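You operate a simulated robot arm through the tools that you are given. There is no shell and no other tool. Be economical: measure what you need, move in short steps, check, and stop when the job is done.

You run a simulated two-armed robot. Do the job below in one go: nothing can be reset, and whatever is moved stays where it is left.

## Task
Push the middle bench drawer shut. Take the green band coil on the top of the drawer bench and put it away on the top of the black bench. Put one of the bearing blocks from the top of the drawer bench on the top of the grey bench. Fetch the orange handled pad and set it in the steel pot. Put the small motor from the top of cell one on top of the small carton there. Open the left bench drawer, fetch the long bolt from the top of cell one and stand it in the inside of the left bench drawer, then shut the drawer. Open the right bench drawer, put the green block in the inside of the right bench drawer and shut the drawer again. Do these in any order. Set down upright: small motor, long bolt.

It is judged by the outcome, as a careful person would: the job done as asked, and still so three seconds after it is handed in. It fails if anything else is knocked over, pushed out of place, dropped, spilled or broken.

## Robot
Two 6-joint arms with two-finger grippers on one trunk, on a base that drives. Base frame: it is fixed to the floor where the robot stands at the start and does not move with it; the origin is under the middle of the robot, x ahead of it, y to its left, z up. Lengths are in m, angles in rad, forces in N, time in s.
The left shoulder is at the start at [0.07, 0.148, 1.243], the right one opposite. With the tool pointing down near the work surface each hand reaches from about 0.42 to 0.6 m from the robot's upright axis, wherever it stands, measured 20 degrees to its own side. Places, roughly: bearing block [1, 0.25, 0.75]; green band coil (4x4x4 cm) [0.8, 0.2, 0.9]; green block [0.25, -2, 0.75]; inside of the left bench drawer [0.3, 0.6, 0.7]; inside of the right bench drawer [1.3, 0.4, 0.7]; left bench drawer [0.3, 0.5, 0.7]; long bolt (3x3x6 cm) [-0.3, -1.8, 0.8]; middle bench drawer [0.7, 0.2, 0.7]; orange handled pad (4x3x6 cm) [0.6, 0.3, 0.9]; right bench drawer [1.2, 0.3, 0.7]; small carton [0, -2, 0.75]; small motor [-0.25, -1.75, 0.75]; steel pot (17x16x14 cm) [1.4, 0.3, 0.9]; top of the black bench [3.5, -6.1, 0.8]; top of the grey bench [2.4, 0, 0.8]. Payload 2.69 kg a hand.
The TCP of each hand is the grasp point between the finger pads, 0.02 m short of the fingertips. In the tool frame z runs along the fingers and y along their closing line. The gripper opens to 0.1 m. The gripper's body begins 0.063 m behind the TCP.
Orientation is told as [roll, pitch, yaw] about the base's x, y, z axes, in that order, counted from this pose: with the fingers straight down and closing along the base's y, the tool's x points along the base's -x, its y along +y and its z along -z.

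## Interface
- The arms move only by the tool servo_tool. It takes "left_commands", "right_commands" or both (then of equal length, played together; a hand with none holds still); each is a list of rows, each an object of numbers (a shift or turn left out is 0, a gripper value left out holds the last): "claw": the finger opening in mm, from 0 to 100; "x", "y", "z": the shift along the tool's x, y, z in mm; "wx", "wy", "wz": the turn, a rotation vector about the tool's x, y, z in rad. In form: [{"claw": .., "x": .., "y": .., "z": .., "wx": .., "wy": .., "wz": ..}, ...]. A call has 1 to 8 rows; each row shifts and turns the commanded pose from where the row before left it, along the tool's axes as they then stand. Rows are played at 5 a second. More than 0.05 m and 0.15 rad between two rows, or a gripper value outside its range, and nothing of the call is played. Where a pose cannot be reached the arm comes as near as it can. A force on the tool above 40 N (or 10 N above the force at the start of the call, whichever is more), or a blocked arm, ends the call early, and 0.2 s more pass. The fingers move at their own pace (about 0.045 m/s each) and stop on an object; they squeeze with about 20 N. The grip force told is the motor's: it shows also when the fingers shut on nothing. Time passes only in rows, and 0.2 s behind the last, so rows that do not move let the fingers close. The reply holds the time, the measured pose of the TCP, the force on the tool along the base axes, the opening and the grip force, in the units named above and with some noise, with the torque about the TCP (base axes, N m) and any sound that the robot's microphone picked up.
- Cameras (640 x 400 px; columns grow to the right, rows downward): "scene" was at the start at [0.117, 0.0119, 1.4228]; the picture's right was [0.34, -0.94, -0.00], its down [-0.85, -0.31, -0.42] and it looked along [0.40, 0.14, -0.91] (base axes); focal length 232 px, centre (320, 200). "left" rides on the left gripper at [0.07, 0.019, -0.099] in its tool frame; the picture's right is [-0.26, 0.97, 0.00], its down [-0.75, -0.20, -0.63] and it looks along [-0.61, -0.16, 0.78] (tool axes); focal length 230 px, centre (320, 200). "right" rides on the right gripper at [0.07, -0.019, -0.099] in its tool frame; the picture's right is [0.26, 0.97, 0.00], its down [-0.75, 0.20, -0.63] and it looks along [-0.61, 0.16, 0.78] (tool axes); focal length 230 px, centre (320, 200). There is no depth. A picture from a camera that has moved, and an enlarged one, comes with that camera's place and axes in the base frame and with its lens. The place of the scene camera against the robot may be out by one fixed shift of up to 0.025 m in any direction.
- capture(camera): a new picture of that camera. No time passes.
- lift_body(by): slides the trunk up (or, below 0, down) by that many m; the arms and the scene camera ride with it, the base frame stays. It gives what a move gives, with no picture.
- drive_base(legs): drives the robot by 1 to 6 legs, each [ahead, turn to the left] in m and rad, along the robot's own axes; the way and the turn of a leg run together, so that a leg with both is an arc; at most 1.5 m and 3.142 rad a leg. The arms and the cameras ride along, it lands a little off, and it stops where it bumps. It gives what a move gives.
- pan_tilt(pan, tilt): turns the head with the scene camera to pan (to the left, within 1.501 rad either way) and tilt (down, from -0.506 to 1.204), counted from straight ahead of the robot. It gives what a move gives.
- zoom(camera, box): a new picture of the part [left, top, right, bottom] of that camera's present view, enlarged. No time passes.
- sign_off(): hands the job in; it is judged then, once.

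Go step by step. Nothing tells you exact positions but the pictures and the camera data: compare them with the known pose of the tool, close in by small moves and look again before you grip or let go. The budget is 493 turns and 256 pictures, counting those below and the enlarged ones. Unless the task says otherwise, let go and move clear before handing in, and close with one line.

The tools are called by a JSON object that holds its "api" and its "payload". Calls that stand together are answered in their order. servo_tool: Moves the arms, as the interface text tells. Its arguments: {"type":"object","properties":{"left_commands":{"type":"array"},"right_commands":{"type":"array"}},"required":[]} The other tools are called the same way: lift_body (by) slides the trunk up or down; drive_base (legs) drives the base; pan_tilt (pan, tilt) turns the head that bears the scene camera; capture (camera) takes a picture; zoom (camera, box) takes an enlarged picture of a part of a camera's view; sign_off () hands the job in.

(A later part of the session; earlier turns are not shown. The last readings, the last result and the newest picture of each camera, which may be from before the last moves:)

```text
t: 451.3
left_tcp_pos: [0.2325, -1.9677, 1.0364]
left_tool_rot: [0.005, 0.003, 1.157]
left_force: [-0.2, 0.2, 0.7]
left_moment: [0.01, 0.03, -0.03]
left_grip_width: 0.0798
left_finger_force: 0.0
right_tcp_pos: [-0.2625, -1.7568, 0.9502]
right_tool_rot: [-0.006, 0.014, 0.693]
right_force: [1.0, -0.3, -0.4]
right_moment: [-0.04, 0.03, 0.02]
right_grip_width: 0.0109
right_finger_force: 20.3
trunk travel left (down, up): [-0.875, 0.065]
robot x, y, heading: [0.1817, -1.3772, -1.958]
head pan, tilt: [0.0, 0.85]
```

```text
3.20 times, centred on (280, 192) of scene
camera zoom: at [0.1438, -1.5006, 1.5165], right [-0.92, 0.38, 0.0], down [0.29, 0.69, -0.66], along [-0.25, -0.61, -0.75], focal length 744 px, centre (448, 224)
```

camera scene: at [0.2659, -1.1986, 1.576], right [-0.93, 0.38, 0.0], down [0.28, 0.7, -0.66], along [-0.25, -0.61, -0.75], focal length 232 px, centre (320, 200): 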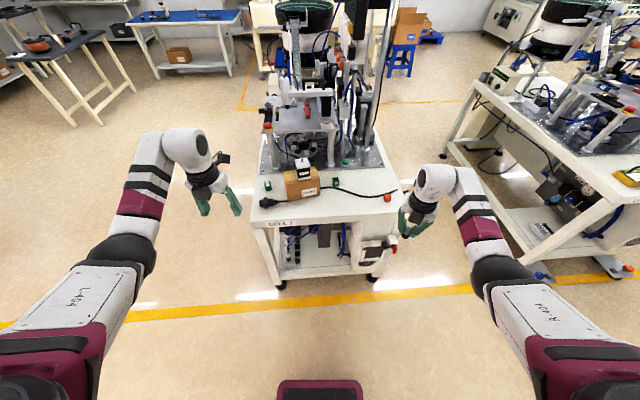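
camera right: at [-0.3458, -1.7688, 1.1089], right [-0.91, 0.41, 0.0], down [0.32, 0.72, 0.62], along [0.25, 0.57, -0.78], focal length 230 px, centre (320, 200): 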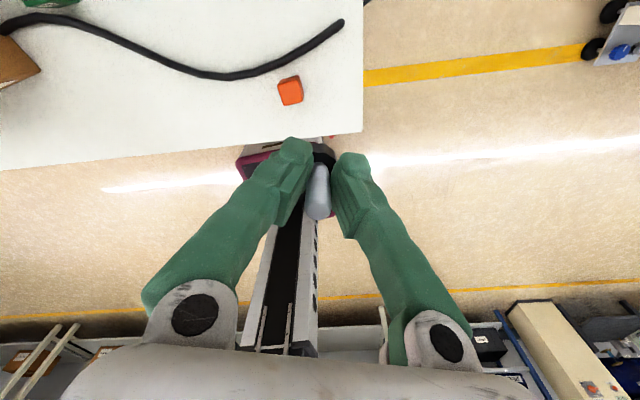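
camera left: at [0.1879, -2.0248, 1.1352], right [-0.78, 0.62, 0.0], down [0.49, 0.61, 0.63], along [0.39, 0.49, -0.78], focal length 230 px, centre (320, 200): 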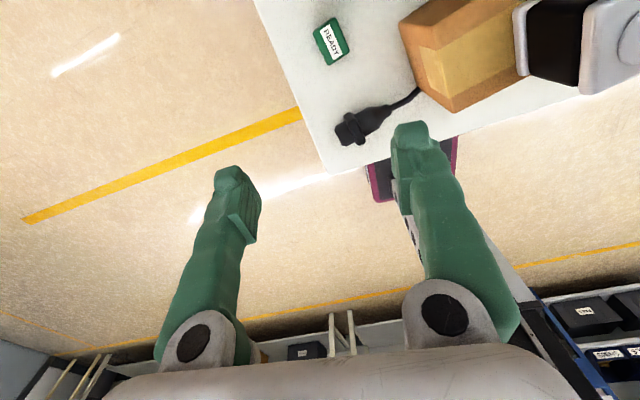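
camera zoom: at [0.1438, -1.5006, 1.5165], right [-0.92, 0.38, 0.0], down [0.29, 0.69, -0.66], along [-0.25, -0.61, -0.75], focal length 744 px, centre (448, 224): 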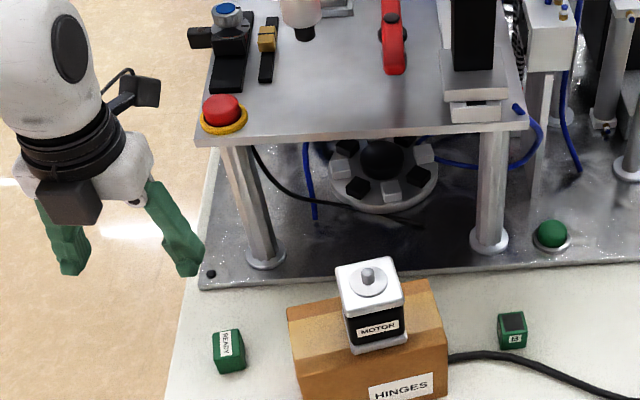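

{"api": "drive_base", "payload": {"legs": [[0.035, 0]]}}

{"api": "servo_tool", "payload": {"left_commands": [{"y": 13, "wz": -0.14, "z": 15}, {"y": 13, "wz": -0.14, "z": 15}, {"z": 20}, {"z": 20}, {"z": 20}]}}

{"api": "capture", "payload": {"camera": "left"}}

```text
t: 452.2
left_tcp_pos: [0.2193, -1.9994, 1.0354]
left_tool_rot: [0.003, 0.002, 1.155]
left_force: [0.6, -1.0, -0.8]
left_moment: [0.08, 0.0, -0.01]
left_grip_width: 0.0798
left_finger_force: 0.1
right_tcp_pos: [-0.2764, -1.7876, 0.9488]
right_tool_rot: [-0.002, 0.017, 0.691]
right_force: [-1.2, -0.4, -1.9]
right_moment: [0.03, -0.05, -0.01]
right_grip_width: 0.011
right_finger_force: 19.9
trunk travel left (down, up): [-0.875, 0.065]
robot x, y, heading: [0.1674, -1.4067, -1.965]
head pan, tilt: [0.0, 0.85]
```

```text
t: 453.4
left_tcp_pos: [0.1949, -1.9924, 0.9467]
left_tool_rot: [0.005, 0.003, 1.437]
left_force: [-0.4, 0.0, -0.7]
left_moment: [0.01, 0.02, 0.01]
left_grip_width: 0.0801
left_finger_force: 0.1
right_tcp_pos: [-0.2763, -1.7876, 0.9494]
right_tool_rot: [-0.007, 0.016, 0.691]
right_force: [0.4, -0.3, -1.2]
right_moment: [0.03, -0.02, 0.02]
right_grip_width: 0.011
right_finger_force: 19.4
trunk travel left (down, up): [-0.875, 0.065]
robot x, y, heading: [0.1709, -1.4093, -1.959]
head pan, tilt: [0.0, 0.85]
```

```text
80 pictures are left
camera left: at [0.1671, -2.0583, 1.0458], right [-0.92, 0.39, 0.0], down [0.3, 0.72, 0.63], along [0.24, 0.58, -0.78], focal length 230 px, centre (320, 200)
```

left: 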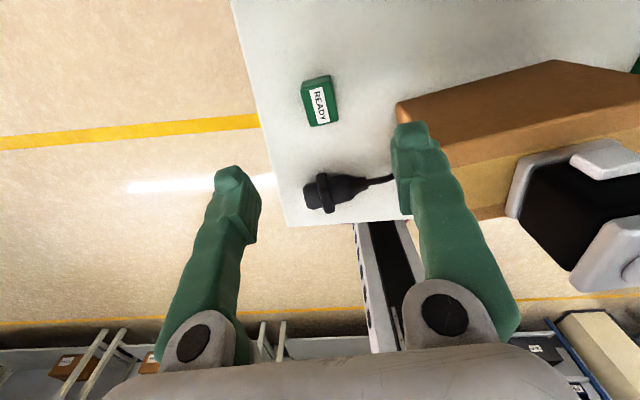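

{"api": "servo_tool", "payload": {"left_commands": [{"claw": 62, "x": 8, "y": 3, "wz": -0.08, "z": 15}, {"z": 20}, {"z": 20}, {"z": 20}]}}

{"api": "capture", "payload": {"camera": "left"}}

{"api": "zoom", "payload": {"camera": "scene", "box": [180, 150, 380, 275]}}

```text
t: 454.4
left_tcp_pos: [0.1902, -2.0012, 0.8728]
left_tool_rot: [0.007, 0.003, 1.515]
left_force: [-0.3, 0.4, -1.0]
left_moment: [0.0, -0.01, -0.01]
left_grip_width: 0.0617
left_finger_force: 0.1
right_tcp_pos: [-0.2765, -1.7864, 0.9503]
right_tool_rot: [-0.005, 0.015, 0.691]
right_force: [0.2, -0.5, -0.8]
right_moment: [0.02, -0.03, -0.01]
right_grip_width: 0.0113
right_finger_force: 20.0
trunk travel left (down, up): [-0.875, 0.065]
robot x, y, heading: [0.1673, -1.4115, -1.966]
head pan, tilt: [0.0, 0.85]
```

```text
79 pictures are left
camera left: at [0.1682, -2.069, 0.9728], right [-0.95, 0.31, 0.0], down [0.24, 0.74, 0.63], along [0.19, 0.6, -0.78], focal length 230 px, centre (320, 200)
```

left: 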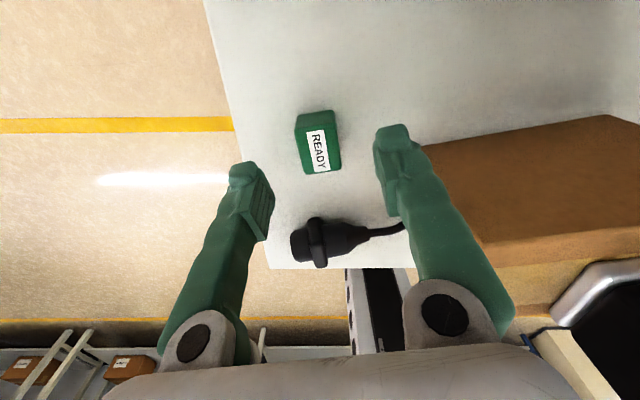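

```text
3.20 times, centred on (280, 212) of scene
camera zoom: at [0.1278, -1.538, 1.5161], right [-0.92, 0.38, 0.0], down [0.29, 0.69, -0.66], along [-0.25, -0.61, -0.75], focal length 744 px, centre (448, 160)
```

zoom: 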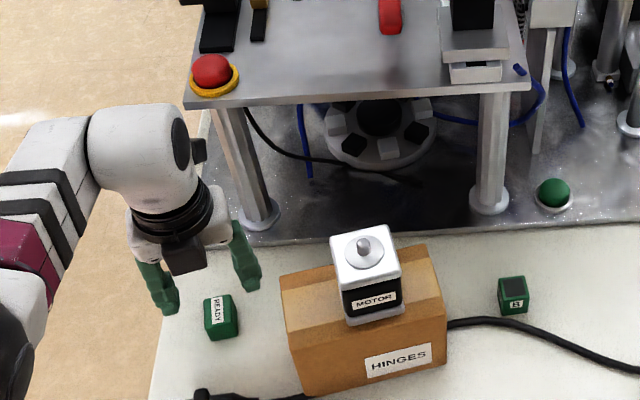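

{"api": "servo_tool", "payload": {"left_commands": [{"x": -4, "y": -1, "z": 15}, {"z": 15}, {"z": 14}]}}

{"api": "capture", "payload": {"camera": "left"}}

```text
t: 455.2
left_tcp_pos: [0.1931, -1.9934, 0.8373]
left_tool_rot: [0.005, 0.006, 1.516]
left_force: [-0.6, -0.1, 0.1]
left_moment: [-0.02, 0.02, 0.01]
left_grip_width: 0.062
left_finger_force: 0.0
left hand out of reach, approached as far as the arm can: row 3
right_tcp_pos: [-0.2762, -1.7865, 0.9501]
right_tool_rot: [-0.005, 0.016, 0.692]
right_force: [0.5, -0.6, -1.3]
right_moment: [0.02, 0.0, 0.03]
right_grip_width: 0.011
right_finger_force: 20.0
trunk travel left (down, up): [-0.875, 0.065]
robot x, y, heading: [0.1681, -1.412, -1.962]
head pan, tilt: [0.0, 0.85]
```

```text
77 pictures are left
camera left: at [0.1706, -2.0618, 0.9369], right [-0.95, 0.31, 0.0], down [0.25, 0.74, 0.63], along [0.19, 0.59, -0.78], focal length 230 px, centre (320, 200)
```

left: 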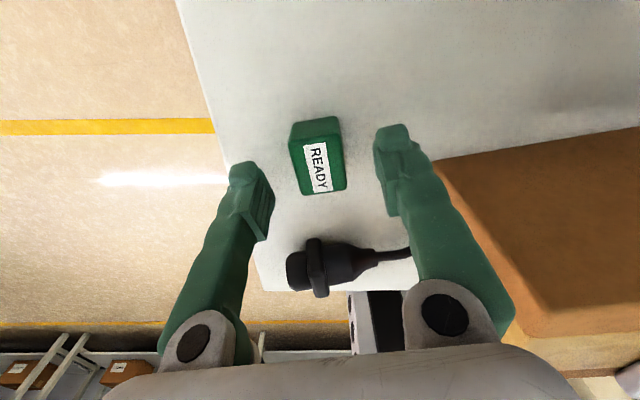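

{"api": "lift_body", "payload": {"by": -0.018}}

{"api": "capture", "payload": {"camera": "left"}}

```text
t: 455.8
left_tcp_pos: [0.1934, -1.994, 0.8185]
left_tool_rot: [0.005, 0.003, 1.516]
left_force: [0.4, 1.1, 0.2]
left_moment: [-0.04, 0.0, -0.03]
left_grip_width: 0.0622
left_finger_force: 0.1
right_tcp_pos: [-0.2762, -1.7866, 0.9319]
right_tool_rot: [-0.004, 0.019, 0.691]
right_force: [0.3, -1.0, -0.6]
right_moment: [0.0, 0.0, -0.04]
right_grip_width: 0.0111
right_finger_force: 20.1
trunk travel left (down, up): [-0.857, 0.083]
robot x, y, heading: [0.1672, -1.4073, -1.963]
head pan, tilt: [0.0, 0.85]
```

```text
76 pictures are left
camera left: at [0.1709, -2.062, 0.9186], right [-0.95, 0.31, 0.0], down [0.24, 0.74, 0.63], along [0.19, 0.6, -0.78], focal length 230 px, centre (320, 200)
```

left: 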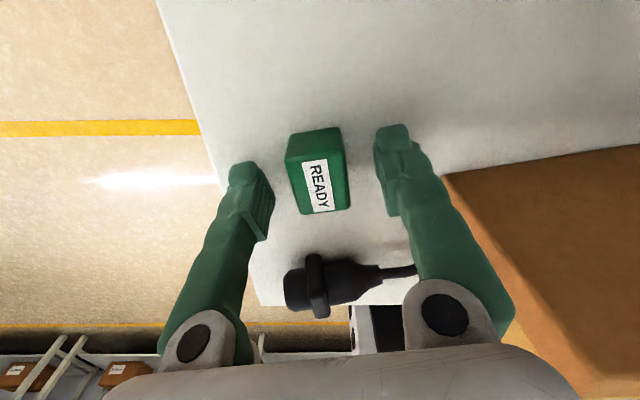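

{"api": "servo_tool", "payload": {"left_commands": [{"claw": 15}, {"claw": 15}, {"claw": 15}, {"claw": 15}]}}

{"api": "lift_body", "payload": {"by": 0.08}}

{"api": "capture", "payload": {"camera": "left"}}

```text
t: 456.8
left_tcp_pos: [0.194, -1.9936, 0.8187]
left_tool_rot: [0.005, 0.006, 1.516]
left_force: [-0.1, -0.2, 0.1]
left_moment: [-0.02, -0.02, 0.0]
left_grip_width: 0.0289
left_finger_force: 20.2
right_tcp_pos: [-0.2753, -1.7865, 0.9321]
right_tool_rot: [-0.006, 0.018, 0.69]
right_force: [0.6, -0.3, -0.4]
right_moment: [0.01, 0.03, 0.03]
right_grip_width: 0.0111
right_finger_force: 20.4
trunk travel left (down, up): [-0.857, 0.083]
robot x, y, heading: [0.169, -1.4123, -1.966]
head pan, tilt: [0.0, 0.85]
```

```text
t: 458.0
left_tcp_pos: [0.1934, -1.9931, 0.899]
left_tool_rot: [0.007, 0.003, 1.516]
left_force: [-0.1, 0.2, -0.6]
left_moment: [-0.04, -0.02, 0.03]
left_grip_width: 0.0285
left_finger_force: 19.6
right_tcp_pos: [-0.2757, -1.7852, 1.0121]
right_tool_rot: [-0.006, 0.018, 0.691]
right_force: [-0.9, 0.6, -1.0]
right_moment: [-0.05, 0.02, 0.01]
right_grip_width: 0.0112
right_finger_force: 20.0
trunk travel left (down, up): [-0.937, 0.003]
robot x, y, heading: [0.1709, -1.41, -1.963]
head pan, tilt: [0.0, 0.85]
```

```text
75 pictures are left
camera left: at [0.171, -2.0619, 0.9987], right [-0.95, 0.31, 0.0], down [0.24, 0.74, 0.63], along [0.19, 0.6, -0.78], focal length 230 px, centre (320, 200)
```

left: 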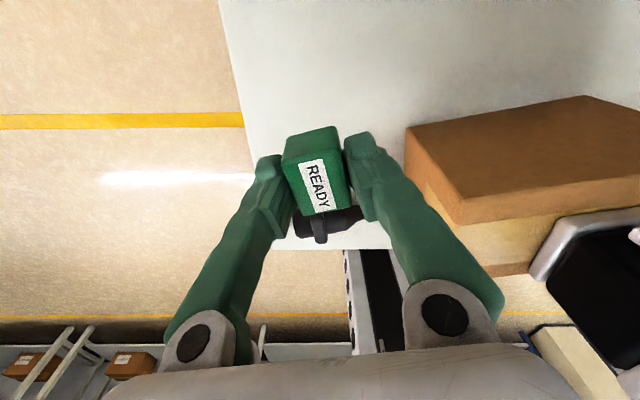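

Both the green block (left) and the bolt (right) are in hand. I'll back off from the cell and drive to the left drawer.

{"api": "drive_base", "payload": {"legs": [[-0.3, 0], [0, -2.245], [0.8, 0]]}}

{"api": "capture", "payload": {"camera": "scene"}}

```text
t: 469.2
left_tcp_pos: [-0.6385, -0.1291, 0.8988]
left_tool_rot: [0.005, 0.006, -0.673]
left_force: [-0.9, 0.1, -0.5]
left_moment: [0.02, -0.01, 0.0]
left_grip_width: 0.0288
left_finger_force: 20.2
right_tcp_pos: [-0.1974, 0.132, 1.0133]
right_tool_rot: [-0.005, 0.018, -1.5]
right_force: [-0.6, 0.3, -1.2]
right_moment: [0.01, 0.04, 0.0]
right_grip_width: 0.011
right_finger_force: 20.2
trunk travel left (down, up): [-0.937, 0.003]
robot x, y, heading: [-0.1518, -0.447, 2.127]
head pan, tilt: [0.0, 0.85]
```

```text
74 pictures are left
camera scene: at [-0.2067, -0.3483, 1.5784], right [0.85, 0.53, 0.0], down [0.4, -0.64, -0.66], along [-0.35, 0.56, -0.75], focal length 232 px, centre (320, 200)
```

scene: 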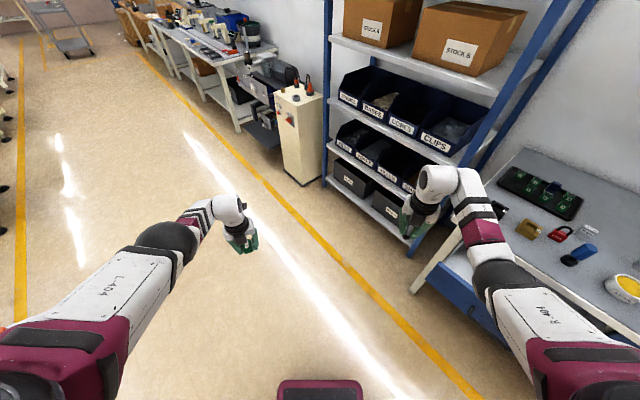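

{"api": "drive_base", "payload": {"legs": [[0, -0.8], [0.12, 0]]}}

{"api": "capture", "payload": {"camera": "scene"}}

{"api": "capture", "payload": {"camera": "right"}}

```text
t: 472.9
left_tcp_pos: [-0.2433, 0.2394, 0.8964]
left_tool_rot: [0.02, 0.034, -1.465]
left_force: [0.2, -0.8, -0.3]
left_moment: [0.06, 0.0, 0.02]
left_grip_width: 0.0287
left_finger_force: 20.2
right_tcp_pos: [0.2493, 0.0662, 1.0202]
right_tool_rot: [-0.003, 0.02, -2.301]
right_force: [0.7, 0.7, -0.7]
right_moment: [-0.07, 0.03, 0.02]
right_grip_width: 0.0112
right_finger_force: 19.8
trunk travel left (down, up): [-0.937, 0.003]
robot x, y, heading: [-0.1207, -0.3285, 1.335]
head pan, tilt: [0.0, 0.85]
stopped in leg 2: the robot was blocked; the commanded pose is now the measured one
```

```text
73 pictures are left
camera scene: at [-0.0861, -0.2228, 1.5792], right [0.97, -0.23, 0.0], down [-0.17, -0.73, -0.66], along [0.15, 0.65, -0.75], focal length 232 px, centre (320, 200)
```

scene: 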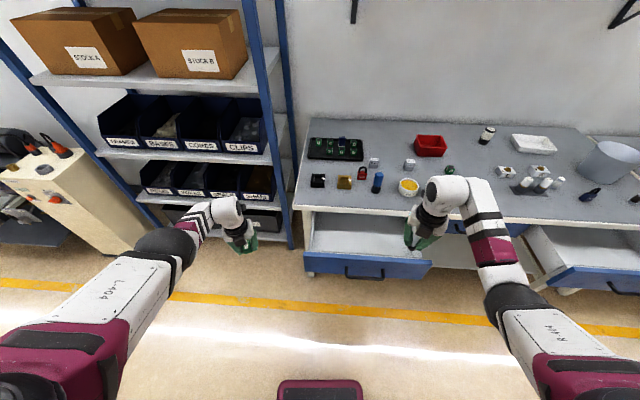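

```text
72 pictures are left
camera right: at [0.2814, 0.1285, 1.1211], right [0.89, -0.45, 0.0], down [-0.36, -0.7, 0.61], along [-0.28, -0.55, -0.79], focal length 230 px, centre (320, 200)
```

right: 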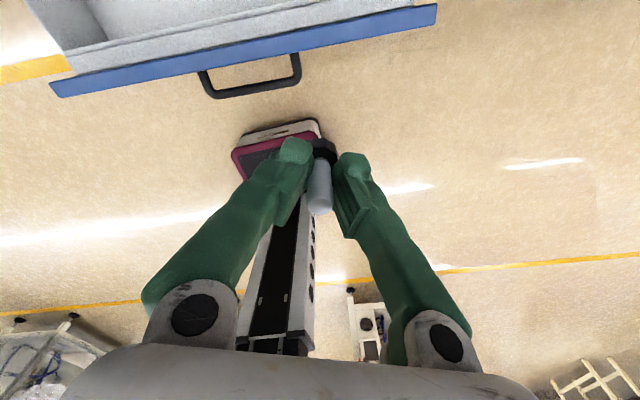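

{"api": "drive_base", "payload": {"legs": [[0.15, 0]]}}

{"api": "capture", "payload": {"camera": "right"}}

```text
t: 474.3
left_tcp_pos: [-0.2058, 0.3955, 0.8841]
left_tool_rot: [0.016, 0.03, -1.469]
left_force: [-0.2, -0.2, 0.4]
left_moment: [-0.03, -0.01, 0.01]
left_grip_width: 0.0285
left_finger_force: 20.0
right_tcp_pos: [0.2857, 0.2082, 1.0162]
right_tool_rot: [0.0, 0.013, -2.305]
right_force: [0.7, 1.7, -0.6]
right_moment: [-0.11, 0.05, -0.04]
right_grip_width: 0.0112
right_finger_force: 20.2
trunk travel left (down, up): [-0.937, 0.003]
robot x, y, heading: [-0.0859, -0.1891, 1.339]
head pan, tilt: [0.0, 0.85]
```

```text
71 pictures are left
camera right: at [0.3186, 0.2698, 1.1165], right [0.89, -0.46, 0.0], down [-0.36, -0.7, 0.62], along [-0.28, -0.55, -0.78], focal length 230 px, centre (320, 200)
```

right: 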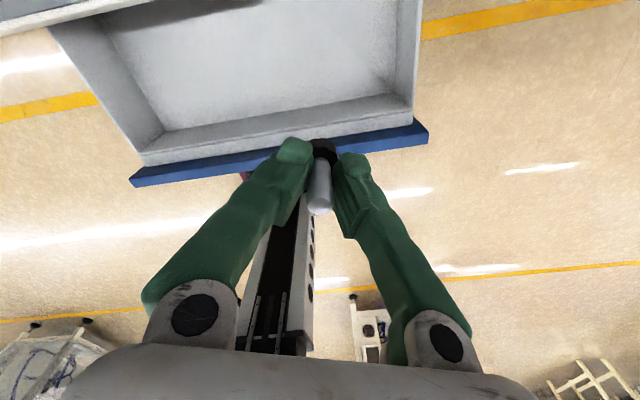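

{"api": "servo_tool", "payload": {"right_commands": [{"z": 20}, {"z": 20}, {"z": 20}, {"z": 20}, {"z": 20}, {"z": 20}, {"z": 20}]}}

{"api": "capture", "payload": {"camera": "right"}}

```text
t: 475.9
left_tcp_pos: [-0.2074, 0.384, 0.89]
left_tool_rot: [0.021, 0.044, -1.47]
left_force: [-1.1, -1.2, -0.3]
left_moment: [0.01, 0.02, 0.0]
left_grip_width: 0.0287
left_finger_force: 20.4
right_tcp_pos: [0.2842, 0.1968, 0.8841]
right_tool_rot: [-0.006, 0.025, -2.305]
right_force: [0.4, -0.2, -0.2]
right_moment: [0.01, 0.01, 0.04]
right_grip_width: 0.0114
right_finger_force: 19.9
trunk travel left (down, up): [-0.937, 0.003]
robot x, y, heading: [-0.0875, -0.1896, 1.334]
head pan, tilt: [0.0, 0.85]
```

```text
70 pictures are left
camera right: at [0.3169, 0.2576, 0.9845], right [0.89, -0.46, 0.0], down [-0.36, -0.71, 0.61], along [-0.28, -0.54, -0.79], focal length 230 px, centre (320, 200)
```

right: 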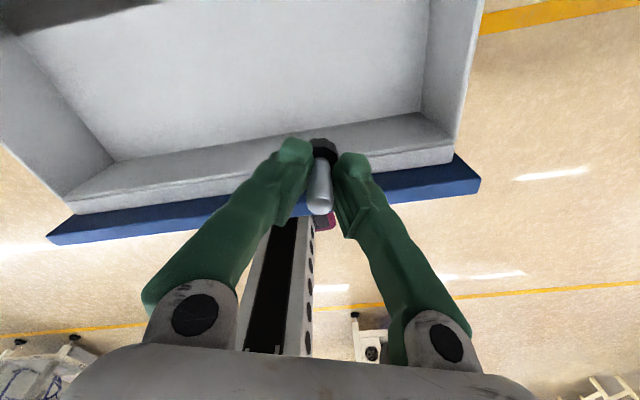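

{"api": "drive_base", "payload": {"legs": [[0.02, 0]]}}

{"api": "lift_body", "payload": {"by": -0.14}}

{"api": "capture", "payload": {"camera": "right"}}

{"api": "capture", "payload": {"camera": "scene"}}

```text
t: 476.7
left_tcp_pos: [-0.2032, 0.4009, 0.8919]
left_tool_rot: [0.022, 0.046, -1.47]
left_force: [0.2, -1.4, 0.4]
left_moment: [0.04, 0.01, 0.05]
left_grip_width: 0.0286
left_finger_force: 19.7
right_tcp_pos: [0.2891, 0.2124, 0.8857]
right_tool_rot: [-0.01, 0.029, -2.306]
right_force: [0.6, -0.3, -0.2]
right_moment: [0.04, 0.0, -0.04]
right_grip_width: 0.0111
right_finger_force: 20.1
trunk travel left (down, up): [-0.937, 0.003]
robot x, y, heading: [-0.0803, -0.1739, 1.335]
head pan, tilt: [0.0, 0.85]
```

```text
t: 478.4
left_tcp_pos: [-0.2032, 0.4043, 0.7505]
left_tool_rot: [0.019, 0.042, -1.47]
left_force: [-0.3, 0.0, -0.6]
left_moment: [0.01, -0.01, -0.01]
left_grip_width: 0.0288
left_finger_force: 19.8
right_tcp_pos: [0.2893, 0.217, 0.7431]
right_tool_rot: [-0.005, 0.022, -2.307]
right_force: [-0.3, 0.0, -1.2]
right_moment: [0.0, 0.02, 0.01]
right_grip_width: 0.011
right_finger_force: 19.7
trunk travel left (down, up): [-0.797, 0.143]
robot x, y, heading: [-0.082, -0.1703, 1.337]
head pan, tilt: [0.0, 0.85]
```

```text
69 pictures are left
camera right: at [0.3217, 0.2782, 0.8439], right [0.89, -0.46, 0.0], down [-0.36, -0.7, 0.61], along [-0.28, -0.54, -0.79], focal length 230 px, centre (320, 200)
```

right: 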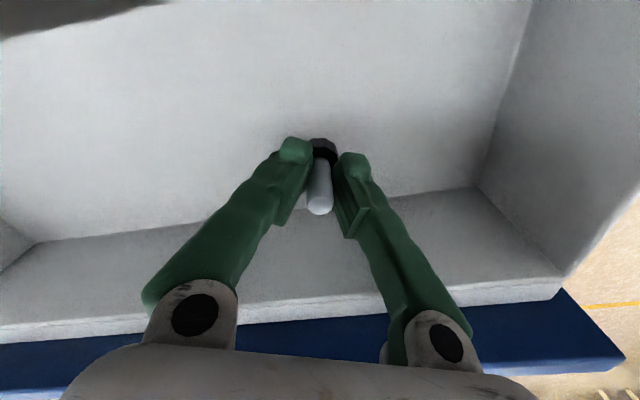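

```text
68 pictures are left
camera scene: at [-0.0436, -0.0546, 1.4382], right [0.97, -0.23, 0.0], down [-0.18, -0.73, -0.66], along [0.15, 0.64, -0.75], focal length 232 px, centre (320, 200)
```

scene: 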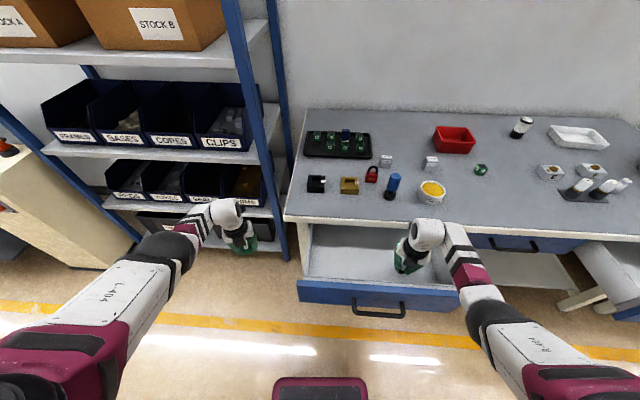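

{"api": "lift_body", "payload": {"by": -0.03}}

{"api": "lift_body", "payload": {"by": -0.01}}

{"api": "capture", "payload": {"camera": "right"}}

```text
t: 479.1
left_tcp_pos: [-0.2036, 0.4019, 0.7208]
left_tool_rot: [0.023, 0.042, -1.47]
left_force: [-0.8, 0.8, -0.2]
left_moment: [0.03, -0.01, 0.0]
left_grip_width: 0.0287
left_finger_force: 20.0
right_tcp_pos: [0.2884, 0.215, 0.7167]
right_tool_rot: [-0.009, 0.03, -2.305]
right_force: [1.0, -2.0, 20.9]
right_moment: [-0.06, 0.0, -0.01]
right_grip_width: 0.0107
right_finger_force: 20.4
trunk travel left (down, up): [-0.767, 0.173]
robot x, y, heading: [-0.0846, -0.1735, 1.335]
head pan, tilt: [0.0, 0.85]
```

```text
t: 479.6
left_tcp_pos: [-0.2035, 0.4036, 0.7123]
left_tool_rot: [0.022, 0.044, -1.468]
left_force: [0.1, 0.3, -0.7]
left_moment: [0.01, -0.01, 0.01]
left_grip_width: 0.0286
left_finger_force: 20.0
right_tcp_pos: [0.2908, 0.221, 0.712]
right_tool_rot: [-0.014, 0.038, -2.304]
right_force: [-0.1, 0.2, 20.4]
right_moment: [-0.2, 0.03, -0.07]
right_grip_width: 0.0112
right_finger_force: 20.1
trunk travel left (down, up): [-0.76, 0.18]
robot x, y, heading: [-0.0867, -0.1708, 1.334]
head pan, tilt: [0.0, 0.85]
stopped: the force on the tool passed its limit at 44 N (the readings are from after the stop); the commanded pose is now the measured one
```

```text
67 pictures are left
camera right: at [0.3219, 0.2808, 0.8135], right [0.89, -0.45, 0.0], down [-0.36, -0.71, 0.6], along [-0.27, -0.53, -0.8], focal length 230 px, centre (320, 200)
```

right: 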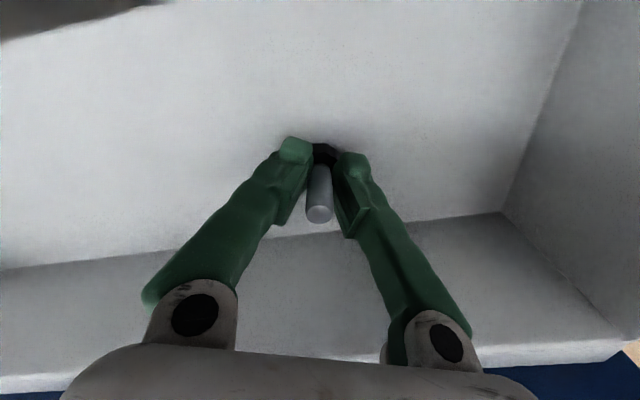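

The bolt's head is on the drawer floor. Ease off slightly to relieve the pressure, then release.

{"api": "lift_body", "payload": {"by": 0.007}}

{"api": "servo_tool", "payload": {"right_commands": [{"wy": -0.03, "wx": -0.01}, {"x": 0}]}}

```text
t: 480.1
left_tcp_pos: [-0.2023, 0.4036, 0.7189]
left_tool_rot: [0.02, 0.042, -1.47]
left_force: [-0.6, 0.1, -1.0]
left_moment: [0.02, 0.01, 0.0]
left_grip_width: 0.0286
left_finger_force: 19.8
right_tcp_pos: [0.2909, 0.2197, 0.7153]
right_tool_rot: [-0.009, 0.032, -2.303]
right_force: [-0.2, 0.5, -0.5]
right_moment: [0.01, 0.02, 0.03]
right_grip_width: 0.0109
right_finger_force: 20.6
trunk travel left (down, up): [-0.767, 0.173]
robot x, y, heading: [-0.0814, -0.1689, 1.332]
head pan, tilt: [0.0, 0.85]
```

```text
t: 480.7
left_tcp_pos: [-0.2028, 0.404, 0.7186]
left_tool_rot: [0.019, 0.042, -1.469]
left_force: [0.5, 0.1, -0.4]
left_moment: [0.03, 0.01, 0.0]
left_grip_width: 0.0286
left_finger_force: 19.7
right_tcp_pos: [0.2916, 0.2206, 0.7162]
right_tool_rot: [0.001, 0.001, -2.303]
right_force: [0.5, -0.7, -0.7]
right_moment: [0.01, 0.02, -0.03]
right_grip_width: 0.0112
right_finger_force: 19.9
trunk travel left (down, up): [-0.767, 0.173]
robot x, y, heading: [-0.0803, -0.1712, 1.334]
head pan, tilt: [0.0, 0.85]
```

{"api": "lift_body", "payload": {"by": -0.004}}

{"api": "servo_tool", "payload": {"right_commands": [{"claw": 22}, {"claw": 40}, {"claw": 40}]}}

{"api": "capture", "payload": {"camera": "right"}}

```text
t: 481.2
left_tcp_pos: [-0.2015, 0.4048, 0.7142]
left_tool_rot: [0.021, 0.042, -1.471]
left_force: [0.1, 0.1, -0.2]
left_moment: [0.0, -0.01, -0.03]
left_grip_width: 0.0287
left_finger_force: 20.4
right_tcp_pos: [0.2929, 0.2198, 0.7115]
right_tool_rot: [-0.001, 0.002, -2.303]
right_force: [0.8, 0.4, 3.0]
right_moment: [0.03, -0.03, 0.03]
right_grip_width: 0.0112
right_finger_force: 20.2
trunk travel left (down, up): [-0.763, 0.177]
robot x, y, heading: [-0.0832, -0.1702, 1.332]
head pan, tilt: [0.0, 0.85]
```

```text
t: 482.1
left_tcp_pos: [-0.2021, 0.405, 0.715]
left_tool_rot: [0.02, 0.042, -1.47]
left_force: [0.9, 0.2, 0.7]
left_moment: [-0.04, -0.01, -0.03]
left_grip_width: 0.0286
left_finger_force: 20.0
right_tcp_pos: [0.2919, 0.2198, 0.7122]
right_tool_rot: [-0.001, 0.0, -2.305]
right_force: [0.4, 0.2, 0.6]
right_moment: [-0.02, -0.05, -0.02]
right_grip_width: 0.04
right_finger_force: 0.2
trunk travel left (down, up): [-0.763, 0.177]
robot x, y, heading: [-0.0799, -0.1689, 1.333]
head pan, tilt: [0.0, 0.85]
```

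```text
66 pictures are left
camera right: at [0.3246, 0.2834, 0.8109], right [0.89, -0.46, 0.0], down [-0.35, -0.69, 0.63], along [-0.29, -0.56, -0.78], focal length 230 px, centre (320, 200)
```

right: 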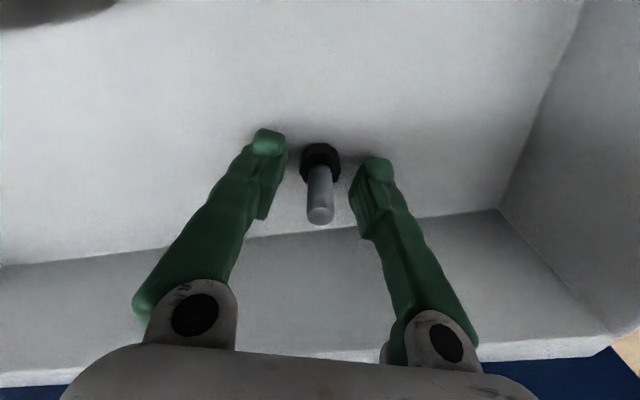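

The bolt stands upright in the left drawer. Rise, back off, make a tilted fist with the right hand and push the drawer shut slowly.

{"api": "lift_body", "payload": {"by": 0.17}}

{"api": "drive_base", "payload": {"legs": [[-0.27, 0]]}}

{"api": "servo_tool", "payload": {"right_commands": [{"claw": 0, "wz": -0.15}, {"wz": -0.15}, {"wz": -0.15}, {"wy": 0.15}, {"wy": 0.15}, {"wy": 0.15}, {"wy": 0.15}]}}

{"api": "capture", "payload": {"camera": "scene"}}

```text
t: 484.0
left_tcp_pos: [-0.2019, 0.4037, 0.8849]
left_tool_rot: [0.019, 0.042, -1.47]
left_force: [0.3, -0.6, -1.0]
left_moment: [-0.01, -0.02, 0.0]
left_grip_width: 0.0285
left_finger_force: 19.4
right_tcp_pos: [0.2918, 0.2193, 0.8815]
right_tool_rot: [0.0, 0.003, -2.304]
right_force: [0.3, 0.8, 0.3]
right_moment: [0.01, -0.01, -0.01]
right_grip_width: 0.0403
right_finger_force: 0.2
trunk travel left (down, up): [-0.933, 0.007]
robot x, y, heading: [-0.0834, -0.1678, 1.333]
head pan, tilt: [0.0, 0.85]
```

```text
t: 485.9
left_tcp_pos: [-0.261, 0.1483, 0.8828]
left_tool_rot: [0.021, 0.04, -1.48]
left_force: [-0.1, 0.0, 0.4]
left_moment: [-0.03, -0.03, 0.02]
left_grip_width: 0.0284
left_finger_force: 19.7
right_tcp_pos: [0.2306, -0.0414, 0.8797]
right_tool_rot: [0.002, 0.0, -2.313]
right_force: [-0.1, 0.2, -0.4]
right_moment: [-0.02, 0.01, 0.01]
right_grip_width: 0.0399
right_finger_force: 0.1
trunk travel left (down, up): [-0.933, 0.007]
robot x, y, heading: [-0.1486, -0.4305, 1.329]
head pan, tilt: [0.0, 0.85]
```

```text
t: 487.5
left_tcp_pos: [-0.2619, 0.1439, 0.8861]
left_tool_rot: [0.023, 0.042, -1.479]
left_force: [1.1, 0.7, -0.6]
left_moment: [0.02, 0.0, 0.0]
left_grip_width: 0.0286
left_finger_force: 19.9
right_tcp_pos: [0.2298, -0.0437, 0.8821]
right_tool_rot: [-0.002, 0.606, -1.863]
right_force: [-0.6, 0.1, -0.8]
right_moment: [-0.01, -0.01, -0.01]
right_grip_width: 0.0
right_finger_force: 19.9
trunk travel left (down, up): [-0.933, 0.007]
robot x, y, heading: [-0.1485, -0.4307, 1.321]
head pan, tilt: [0.0, 0.85]
```

```text
65 pictures are left
camera scene: at [-0.1069, -0.3171, 1.574], right [0.97, -0.24, 0.0], down [-0.18, -0.73, -0.66], along [0.16, 0.64, -0.75], focal length 232 px, centre (320, 200)
```

scene: 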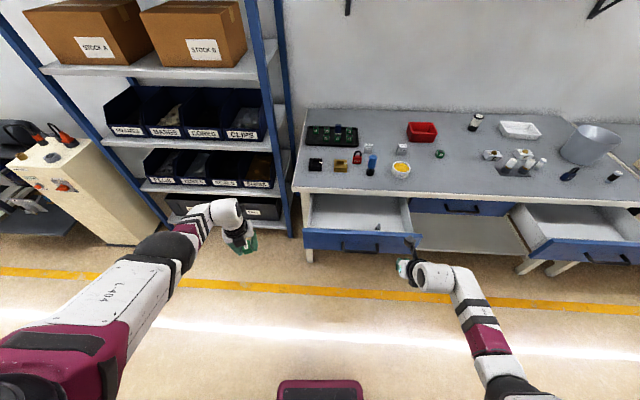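

{"api": "servo_tool", "payload": {"right_commands": [{"y": 18}, {"y": 18}]}}

{"api": "lift_body", "payload": {"by": -0.15}}

{"api": "drive_base", "payload": {"legs": [[0, -0.045], [0.12, 0]]}}

{"api": "zoom", "payload": {"camera": "scene", "box": [270, 130, 510, 280]}}

```text
t: 488.1
left_tcp_pos: [-0.2612, 0.1444, 0.8859]
left_tool_rot: [0.019, 0.041, -1.478]
left_force: [0.6, -0.2, 0.0]
left_moment: [-0.06, 0.02, 0.02]
left_grip_width: 0.0286
left_finger_force: 20.2
right_tcp_pos: [0.2657, -0.0546, 0.8813]
right_tool_rot: [-0.001, 0.602, -1.863]
right_force: [-0.1, -0.7, 0.4]
right_moment: [0.05, -0.02, 0.0]
right_grip_width: 0.0001
right_finger_force: 19.7
trunk travel left (down, up): [-0.933, 0.007]
robot x, y, heading: [-0.1465, -0.4302, 1.33]
head pan, tilt: [0.0, 0.85]
```

```text
t: 489.8
left_tcp_pos: [-0.2615, 0.1441, 0.7341]
left_tool_rot: [0.022, 0.043, -1.479]
left_force: [0.2, 0.6, -0.5]
left_moment: [0.0, 0.0, 0.01]
left_grip_width: 0.0286
left_finger_force: 20.3
right_tcp_pos: [0.2641, -0.0537, 0.7311]
right_tool_rot: [0.002, 0.603, -1.862]
right_force: [-0.8, 1.0, 0.3]
right_moment: [0.01, -0.01, -0.01]
right_grip_width: 0.0002
right_finger_force: 20.3
trunk travel left (down, up): [-0.783, 0.157]
robot x, y, heading: [-0.147, -0.4289, 1.328]
head pan, tilt: [0.0, 0.85]
```

```text
t: 491.5
left_tcp_pos: [-0.2046, 0.2593, 0.7359]
left_tool_rot: [0.021, 0.045, -1.521]
left_force: [-0.8, -0.8, 0.0]
left_moment: [0.03, 0.0, 0.0]
left_grip_width: 0.0286
left_finger_force: 20.4
right_tcp_pos: [0.3146, 0.0393, 0.7334]
right_tool_rot: [0.001, 0.603, -1.904]
right_force: [0.2, 0.7, 0.4]
right_moment: [0.01, 0.02, -0.02]
right_grip_width: 0.0
right_finger_force: 19.7
trunk travel left (down, up): [-0.783, 0.157]
robot x, y, heading: [-0.1115, -0.3202, 1.284]
head pan, tilt: [0.0, 0.85]
```

```text
2.67 times, centred on (390, 205) of scene
camera zoom: at [-0.0681, -0.2079, 1.4242], right [0.96, -0.28, 0.0], down [-0.21, -0.72, -0.66], along [0.19, 0.64, -0.75], focal length 620 px, centre (133, 187)
```

zoom: 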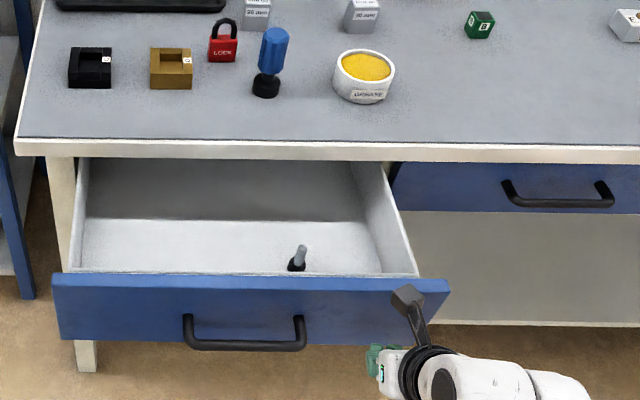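

{"api": "servo_tool", "payload": {"right_commands": [{"x": 8.2, "z": 5.7}, {"x": 8.2, "z": 5.7}, {"x": 8.2, "z": 5.7}, {"x": 8.2, "z": 5.7}, {"x": 8.2, "z": 5.7}, {"x": 8.2, "z": 5.7}, {"x": 8.2, "z": 5.7}]}}

{"api": "drive_base", "payload": {"legs": [[0.1, 0]]}}

{"api": "zoom", "payload": {"camera": "scene", "box": [270, 130, 510, 280]}}

```text
t: 493.1
left_tcp_pos: [-0.203, 0.2631, 0.7341]
left_tool_rot: [0.02, 0.04, -1.52]
left_force: [0.8, 0.2, -0.6]
left_moment: [-0.05, 0.03, -0.02]
left_grip_width: 0.0288
left_finger_force: 19.7
right_tcp_pos: [0.337, 0.106, 0.731]
right_tool_rot: [0.001, 0.601, -1.902]
right_force: [0.0, -1.0, 0.1]
right_moment: [0.0, -0.03, 0.04]
right_grip_width: 0.0001
right_finger_force: 19.8
trunk travel left (down, up): [-0.783, 0.157]
robot x, y, heading: [-0.1183, -0.3191, 1.285]
head pan, tilt: [0.0, 0.85]
```

```text
t: 494.2
left_tcp_pos: [-0.1776, 0.3528, 0.7382]
left_tool_rot: [0.024, 0.05, -1.519]
left_force: [-1.1, -1.1, 1.6]
left_moment: [0.12, -0.08, 0.0]
left_grip_width: 0.0287
left_finger_force: 20.2
right_tcp_pos: [0.365, 0.1929, 0.7359]
right_tool_rot: [0.003, 0.612, -1.906]
right_force: [-0.1, -0.9, -0.6]
right_moment: [0.07, 0.05, 0.03]
right_grip_width: 0.0
right_finger_force: 19.8
trunk travel left (down, up): [-0.783, 0.157]
robot x, y, heading: [-0.0831, -0.2268, 1.282]
head pan, tilt: [0.0, 0.85]
```

```text
2.67 times, centred on (390, 205) of scene
camera zoom: at [-0.0426, -0.1197, 1.4249], right [0.96, -0.28, 0.0], down [-0.21, -0.71, -0.67], along [0.19, 0.64, -0.75], focal length 620 px, centre (133, 187)
```

zoom: 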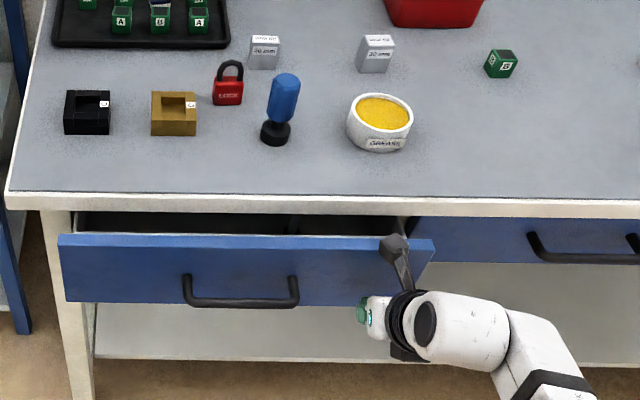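

{"api": "servo_tool", "payload": {"right_commands": [{"x": 8.2, "z": 5.7}, {"x": 8.2, "z": 5.7}, {"x": 8.2, "z": 5.7}, {"x": 8.2, "z": 5.7}, {"x": 8.2, "z": 5.7}, {"x": 8.2, "z": 5.7}, {"x": 8.2, "z": 5.7}, {"x": 8.2, "z": 5.7}]}}

{"api": "zoom", "payload": {"camera": "scene", "box": [270, 130, 510, 280]}}

```text
t: 496.0
left_tcp_pos: [-0.1766, 0.3572, 0.7341]
left_tool_rot: [0.021, 0.044, -1.521]
left_force: [0.3, -0.5, -0.2]
left_moment: [-0.04, 0.02, 0.0]
left_grip_width: 0.0286
left_finger_force: 19.7
right_tcp_pos: [0.3882, 0.2662, 0.7387]
right_tool_rot: [0.002, 0.605, -1.906]
right_force: [0.4, -0.5, -0.2]
right_moment: [0.0, -0.01, 0.01]
right_grip_width: 0.0001
right_finger_force: 20.0
right hand out of reach, approached as far as the arm can: row 7, 8
trunk travel left (down, up): [-0.783, 0.157]
robot x, y, heading: [-0.0887, -0.2241, 1.279]
head pan, tilt: [0.0, 0.85]
```

```text
2.67 times, centred on (390, 205) of scene
camera zoom: at [-0.0393, -0.1089, 1.4238], right [0.96, -0.28, 0.0], down [-0.21, -0.72, -0.66], along [0.19, 0.63, -0.75], focal length 620 px, centre (133, 187)
```

zoom: 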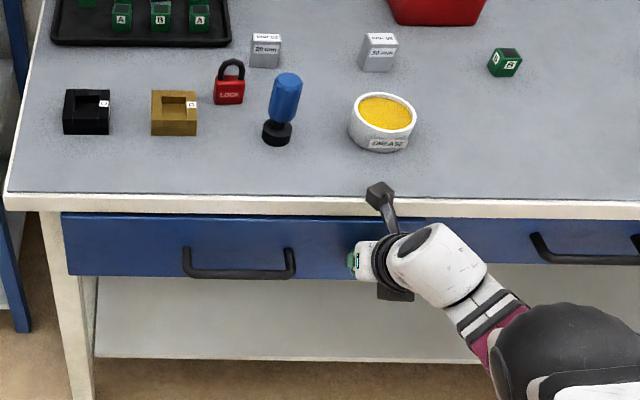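

{"api": "drive_base", "payload": {"legs": [[0.03, 0]]}}

{"api": "servo_tool", "payload": {"right_commands": [{"x": 6, "z": 5}, {"x": 6, "z": 5}]}}

{"api": "zoom", "payload": {"camera": "scene", "box": [270, 130, 510, 280]}}

```text
t: 496.9
left_tcp_pos: [-0.1688, 0.3848, 0.7355]
left_tool_rot: [0.021, 0.045, -1.522]
left_force: [-0.2, -0.5, -1.1]
left_moment: [0.01, 0.01, 0.0]
left_grip_width: 0.0286
left_finger_force: 20.3
right_tcp_pos: [0.3953, 0.2946, 0.7388]
right_tool_rot: [-0.001, 0.608, -1.904]
right_force: [0.4, -0.5, -0.3]
right_moment: [0.02, 0.01, -0.01]
right_grip_width: 0.0
right_finger_force: 19.5
trunk travel left (down, up): [-0.783, 0.157]
robot x, y, heading: [-0.0749, -0.1951, 1.282]
head pan, tilt: [0.0, 0.85]
```

```text
t: 497.4
left_tcp_pos: [-0.1665, 0.3852, 0.7357]
left_tool_rot: [0.019, 0.043, -1.522]
left_force: [0.6, -1.1, 0.3]
left_moment: [-0.01, -0.02, 0.01]
left_grip_width: 0.0285
left_finger_force: 20.3
right_tcp_pos: [0.3948, 0.2982, 0.7431]
right_tool_rot: [0.001, 0.599, -1.907]
right_force: [-2.8, -10.6, -3.1]
right_moment: [-0.09, 0.12, 0.07]
right_grip_width: 0.0
right_finger_force: 20.1
right hand out of reach, approached as far as the arm can: row 1, 2
trunk travel left (down, up): [-0.783, 0.157]
robot x, y, heading: [-0.0749, -0.1926, 1.282]
head pan, tilt: [0.0, 0.85]
```

```text
2.67 times, centred on (390, 205) of scene
camera zoom: at [-0.0302, -0.0808, 1.4238], right [0.96, -0.29, 0.0], down [-0.21, -0.72, -0.66], along [0.19, 0.63, -0.75], focal length 620 px, centre (133, 187)
```

zoom: 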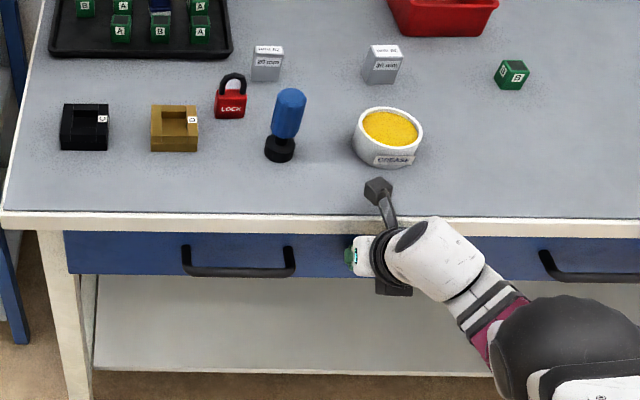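

{"api": "drive_base", "payload": {"legs": [[0.012, 0]]}}

{"api": "drive_base", "payload": {"legs": [[-0.3, 0]]}}

{"api": "zoom", "payload": {"camera": "scene", "box": [270, 100, 590, 300]}}

```text
t: 498.3
left_tcp_pos: [-0.1646, 0.3945, 0.7351]
left_tool_rot: [0.021, 0.044, -1.521]
left_force: [0.2, 0.7, -0.9]
left_moment: [-0.02, 0.02, -0.01]
left_grip_width: 0.0285
left_finger_force: 20.2
right_tcp_pos: [0.3956, 0.2989, 0.7365]
right_tool_rot: [0.002, 0.579, -1.902]
right_force: [-2.1, -9.4, 3.9]
right_moment: [0.07, 0.02, 0.02]
right_grip_width: 0.0002
right_finger_force: 29.7
trunk travel left (down, up): [-0.783, 0.157]
robot x, y, heading: [-0.0769, -0.1819, 1.274]
head pan, tilt: [0.0, 0.85]
stopped in leg 1: the force on the tool passed its limit at 45 N (the readings are from after the stop); the commanded pose is now the measured one
```

```text
t: 500.4
left_tcp_pos: [-0.2476, 0.1064, 0.7337]
left_tool_rot: [0.021, 0.041, -1.532]
left_force: [-0.3, -0.2, -1.0]
left_moment: [0.0, 0.02, -0.03]
left_grip_width: 0.0286
left_finger_force: 20.9
right_tcp_pos: [0.3115, 0.0048, 0.7358]
right_tool_rot: [0.0, 0.58, -1.913]
right_force: [-0.3, -0.9, 0.7]
right_moment: [0.02, 0.02, 0.0]
right_grip_width: 0.0001
right_finger_force: 29.8
trunk travel left (down, up): [-0.783, 0.157]
robot x, y, heading: [-0.1636, -0.475, 1.261]
head pan, tilt: [0.0, 0.85]
```

```text
2.00 times, centred on (430, 200) of scene
camera zoom: at [-0.1157, -0.3609, 1.4236], right [0.95, -0.3, 0.0], down [-0.23, -0.72, -0.66], along [0.2, 0.63, -0.75], focal length 465 px, centre (100, 200)
```

zoom: 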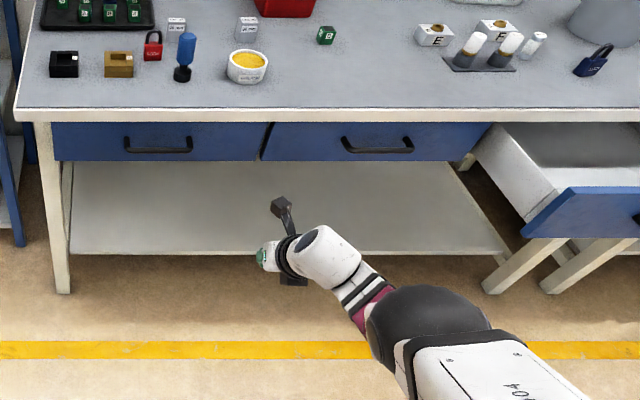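

The left drawer is shut flush. Next I'll straighten the right hand, raise up and drive to the right drawer with the green block.

{"api": "servo_tool", "payload": {"right_commands": [{"wy": -0.15, "z": -10}, {"wy": -0.15, "z": -10}, {"wy": -0.15, "z": -10}, {"wy": -0.13, "z": -10}]}}

{"api": "lift_body", "payload": {"by": 0.1}}

{"api": "drive_base", "payload": {"legs": [[0, -1.556], [1.39, 0], [0, 1.571]]}}

{"api": "capture", "payload": {"camera": "scene"}}

```text
t: 501.4
left_tcp_pos: [-0.2474, 0.1044, 0.7344]
left_tool_rot: [0.02, 0.044, -1.533]
left_force: [0.4, 0.9, -0.2]
left_moment: [0.01, -0.05, 0.01]
left_grip_width: 0.0287
left_finger_force: 19.7
right_tcp_pos: [0.2973, -0.0353, 0.778]
right_tool_rot: [0.002, 0.113, -1.917]
right_force: [-0.5, 0.9, 0.3]
right_moment: [0.03, 0.02, 0.04]
right_grip_width: 0.0002
right_finger_force: 29.4
right hand out of reach, approached as far as the arm can: row 1, 2, 3, 4
trunk travel left (down, up): [-0.783, 0.157]
robot x, y, heading: [-0.1603, -0.4726, 1.263]
head pan, tilt: [0.0, 0.85]
```

```text
t: 502.7
left_tcp_pos: [-0.2481, 0.105, 0.8341]
left_tool_rot: [0.021, 0.04, -1.53]
left_force: [-0.2, -0.2, -0.3]
left_moment: [0.0, -0.01, -0.01]
left_grip_width: 0.0287
left_finger_force: 19.2
right_tcp_pos: [0.2952, -0.0338, 0.8777]
right_tool_rot: [0.002, 0.115, -1.916]
right_force: [-0.2, -0.9, -0.7]
right_moment: [0.02, 0.0, -0.01]
right_grip_width: 0.0003
right_finger_force: 29.3
trunk travel left (down, up): [-0.883, 0.057]
robot x, y, heading: [-0.1618, -0.4767, 1.269]
head pan, tilt: [0.0, 0.85]
```

```text
t: 517.4
left_tcp_pos: [1.0552, -0.3404, 0.8352]
left_tool_rot: [0.021, 0.044, -1.523]
left_force: [0.2, -0.4, -0.6]
left_moment: [-0.03, -0.01, 0.0]
left_grip_width: 0.0287
left_finger_force: 20.5
right_tcp_pos: [1.601, -0.4722, 0.8788]
right_tool_rot: [0.003, 0.115, -1.908]
right_force: [-0.1, -0.4, 0.0]
right_moment: [0.01, 0.02, 0.01]
right_grip_width: 0.0001
right_finger_force: 29.1
trunk travel left (down, up): [-0.883, 0.057]
robot x, y, heading: [1.1448, -0.9226, 1.272]
head pan, tilt: [0.0, 0.85]
```

```text
59 pictures are left
camera scene: at [1.1919, -0.8057, 1.5238], right [0.96, -0.29, 0.0], down [-0.22, -0.72, -0.66], along [0.19, 0.63, -0.75], focal length 232 px, centre (320, 200)
```

scene: 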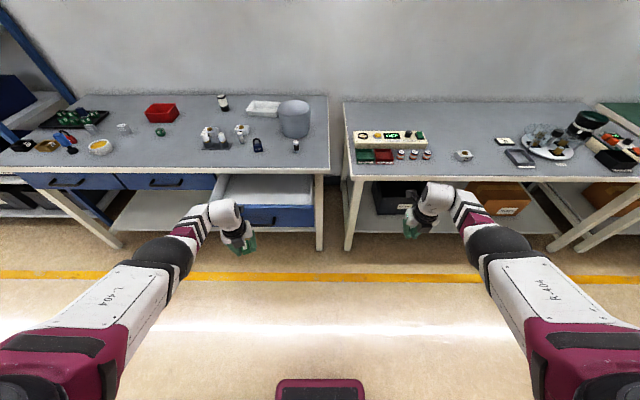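

{"api": "lift_body", "payload": {"by": 0.05}}

{"api": "drive_base", "payload": {"legs": [[0.3, 0]]}}

{"api": "capture", "payload": {"camera": "left"}}

{"api": "capture", "payload": {"camera": "scene"}}

```text
t: 518.3
left_tcp_pos: [1.055, -0.3385, 0.8837]
left_tool_rot: [0.02, 0.042, -1.524]
left_force: [-0.4, 0.3, 0.4]
left_moment: [0.0, 0.05, -0.01]
left_grip_width: 0.0287
left_finger_force: 20.1
right_tcp_pos: [1.6017, -0.4734, 0.9274]
right_tool_rot: [0.001, 0.116, -1.907]
right_force: [0.5, 0.8, 0.0]
right_moment: [-0.01, -0.01, 0.03]
right_grip_width: 0.0
right_finger_force: 29.4
trunk travel left (down, up): [-0.933, 0.007]
robot x, y, heading: [1.1441, -0.9207, 1.27]
head pan, tilt: [0.0, 0.85]
```

```text
t: 520.3
left_tcp_pos: [1.1319, -0.0581, 0.8856]
left_tool_rot: [0.021, 0.043, -1.508]
left_force: [0.0, 0.0, 0.0]
left_moment: [0.0, 0.0, 0.01]
left_grip_width: 0.0284
left_finger_force: 20.6
right_tcp_pos: [1.6793, -0.1831, 0.9293]
right_tool_rot: [0.002, 0.116, -1.892]
right_force: [-0.9, 0.4, -0.4]
right_moment: [0.04, 0.0, 0.03]
right_grip_width: 0.0002
right_finger_force: 29.7
trunk travel left (down, up): [-0.933, 0.007]
robot x, y, heading: [1.2271, -0.6373, 1.286]
head pan, tilt: [0.0, 0.85]
```

```text
58 pictures are left
camera left: at [1.1434, 0.0081, 0.9886], right [0.98, -0.2, 0.01], down [-0.16, -0.79, 0.59], along [-0.11, -0.58, -0.81], focal length 230 px, centre (320, 200)
```

left: 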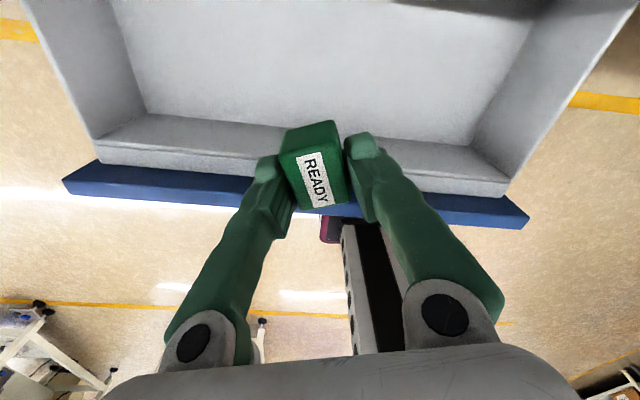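

```text
57 pictures are left
camera scene: at [1.2736, -0.5238, 1.5742], right [0.96, -0.28, 0.0], down [-0.21, -0.72, -0.66], along [0.18, 0.64, -0.75], focal length 232 px, centre (320, 200)
```

scene: 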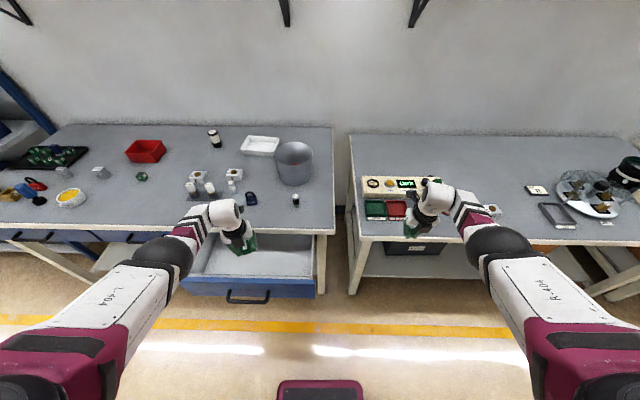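

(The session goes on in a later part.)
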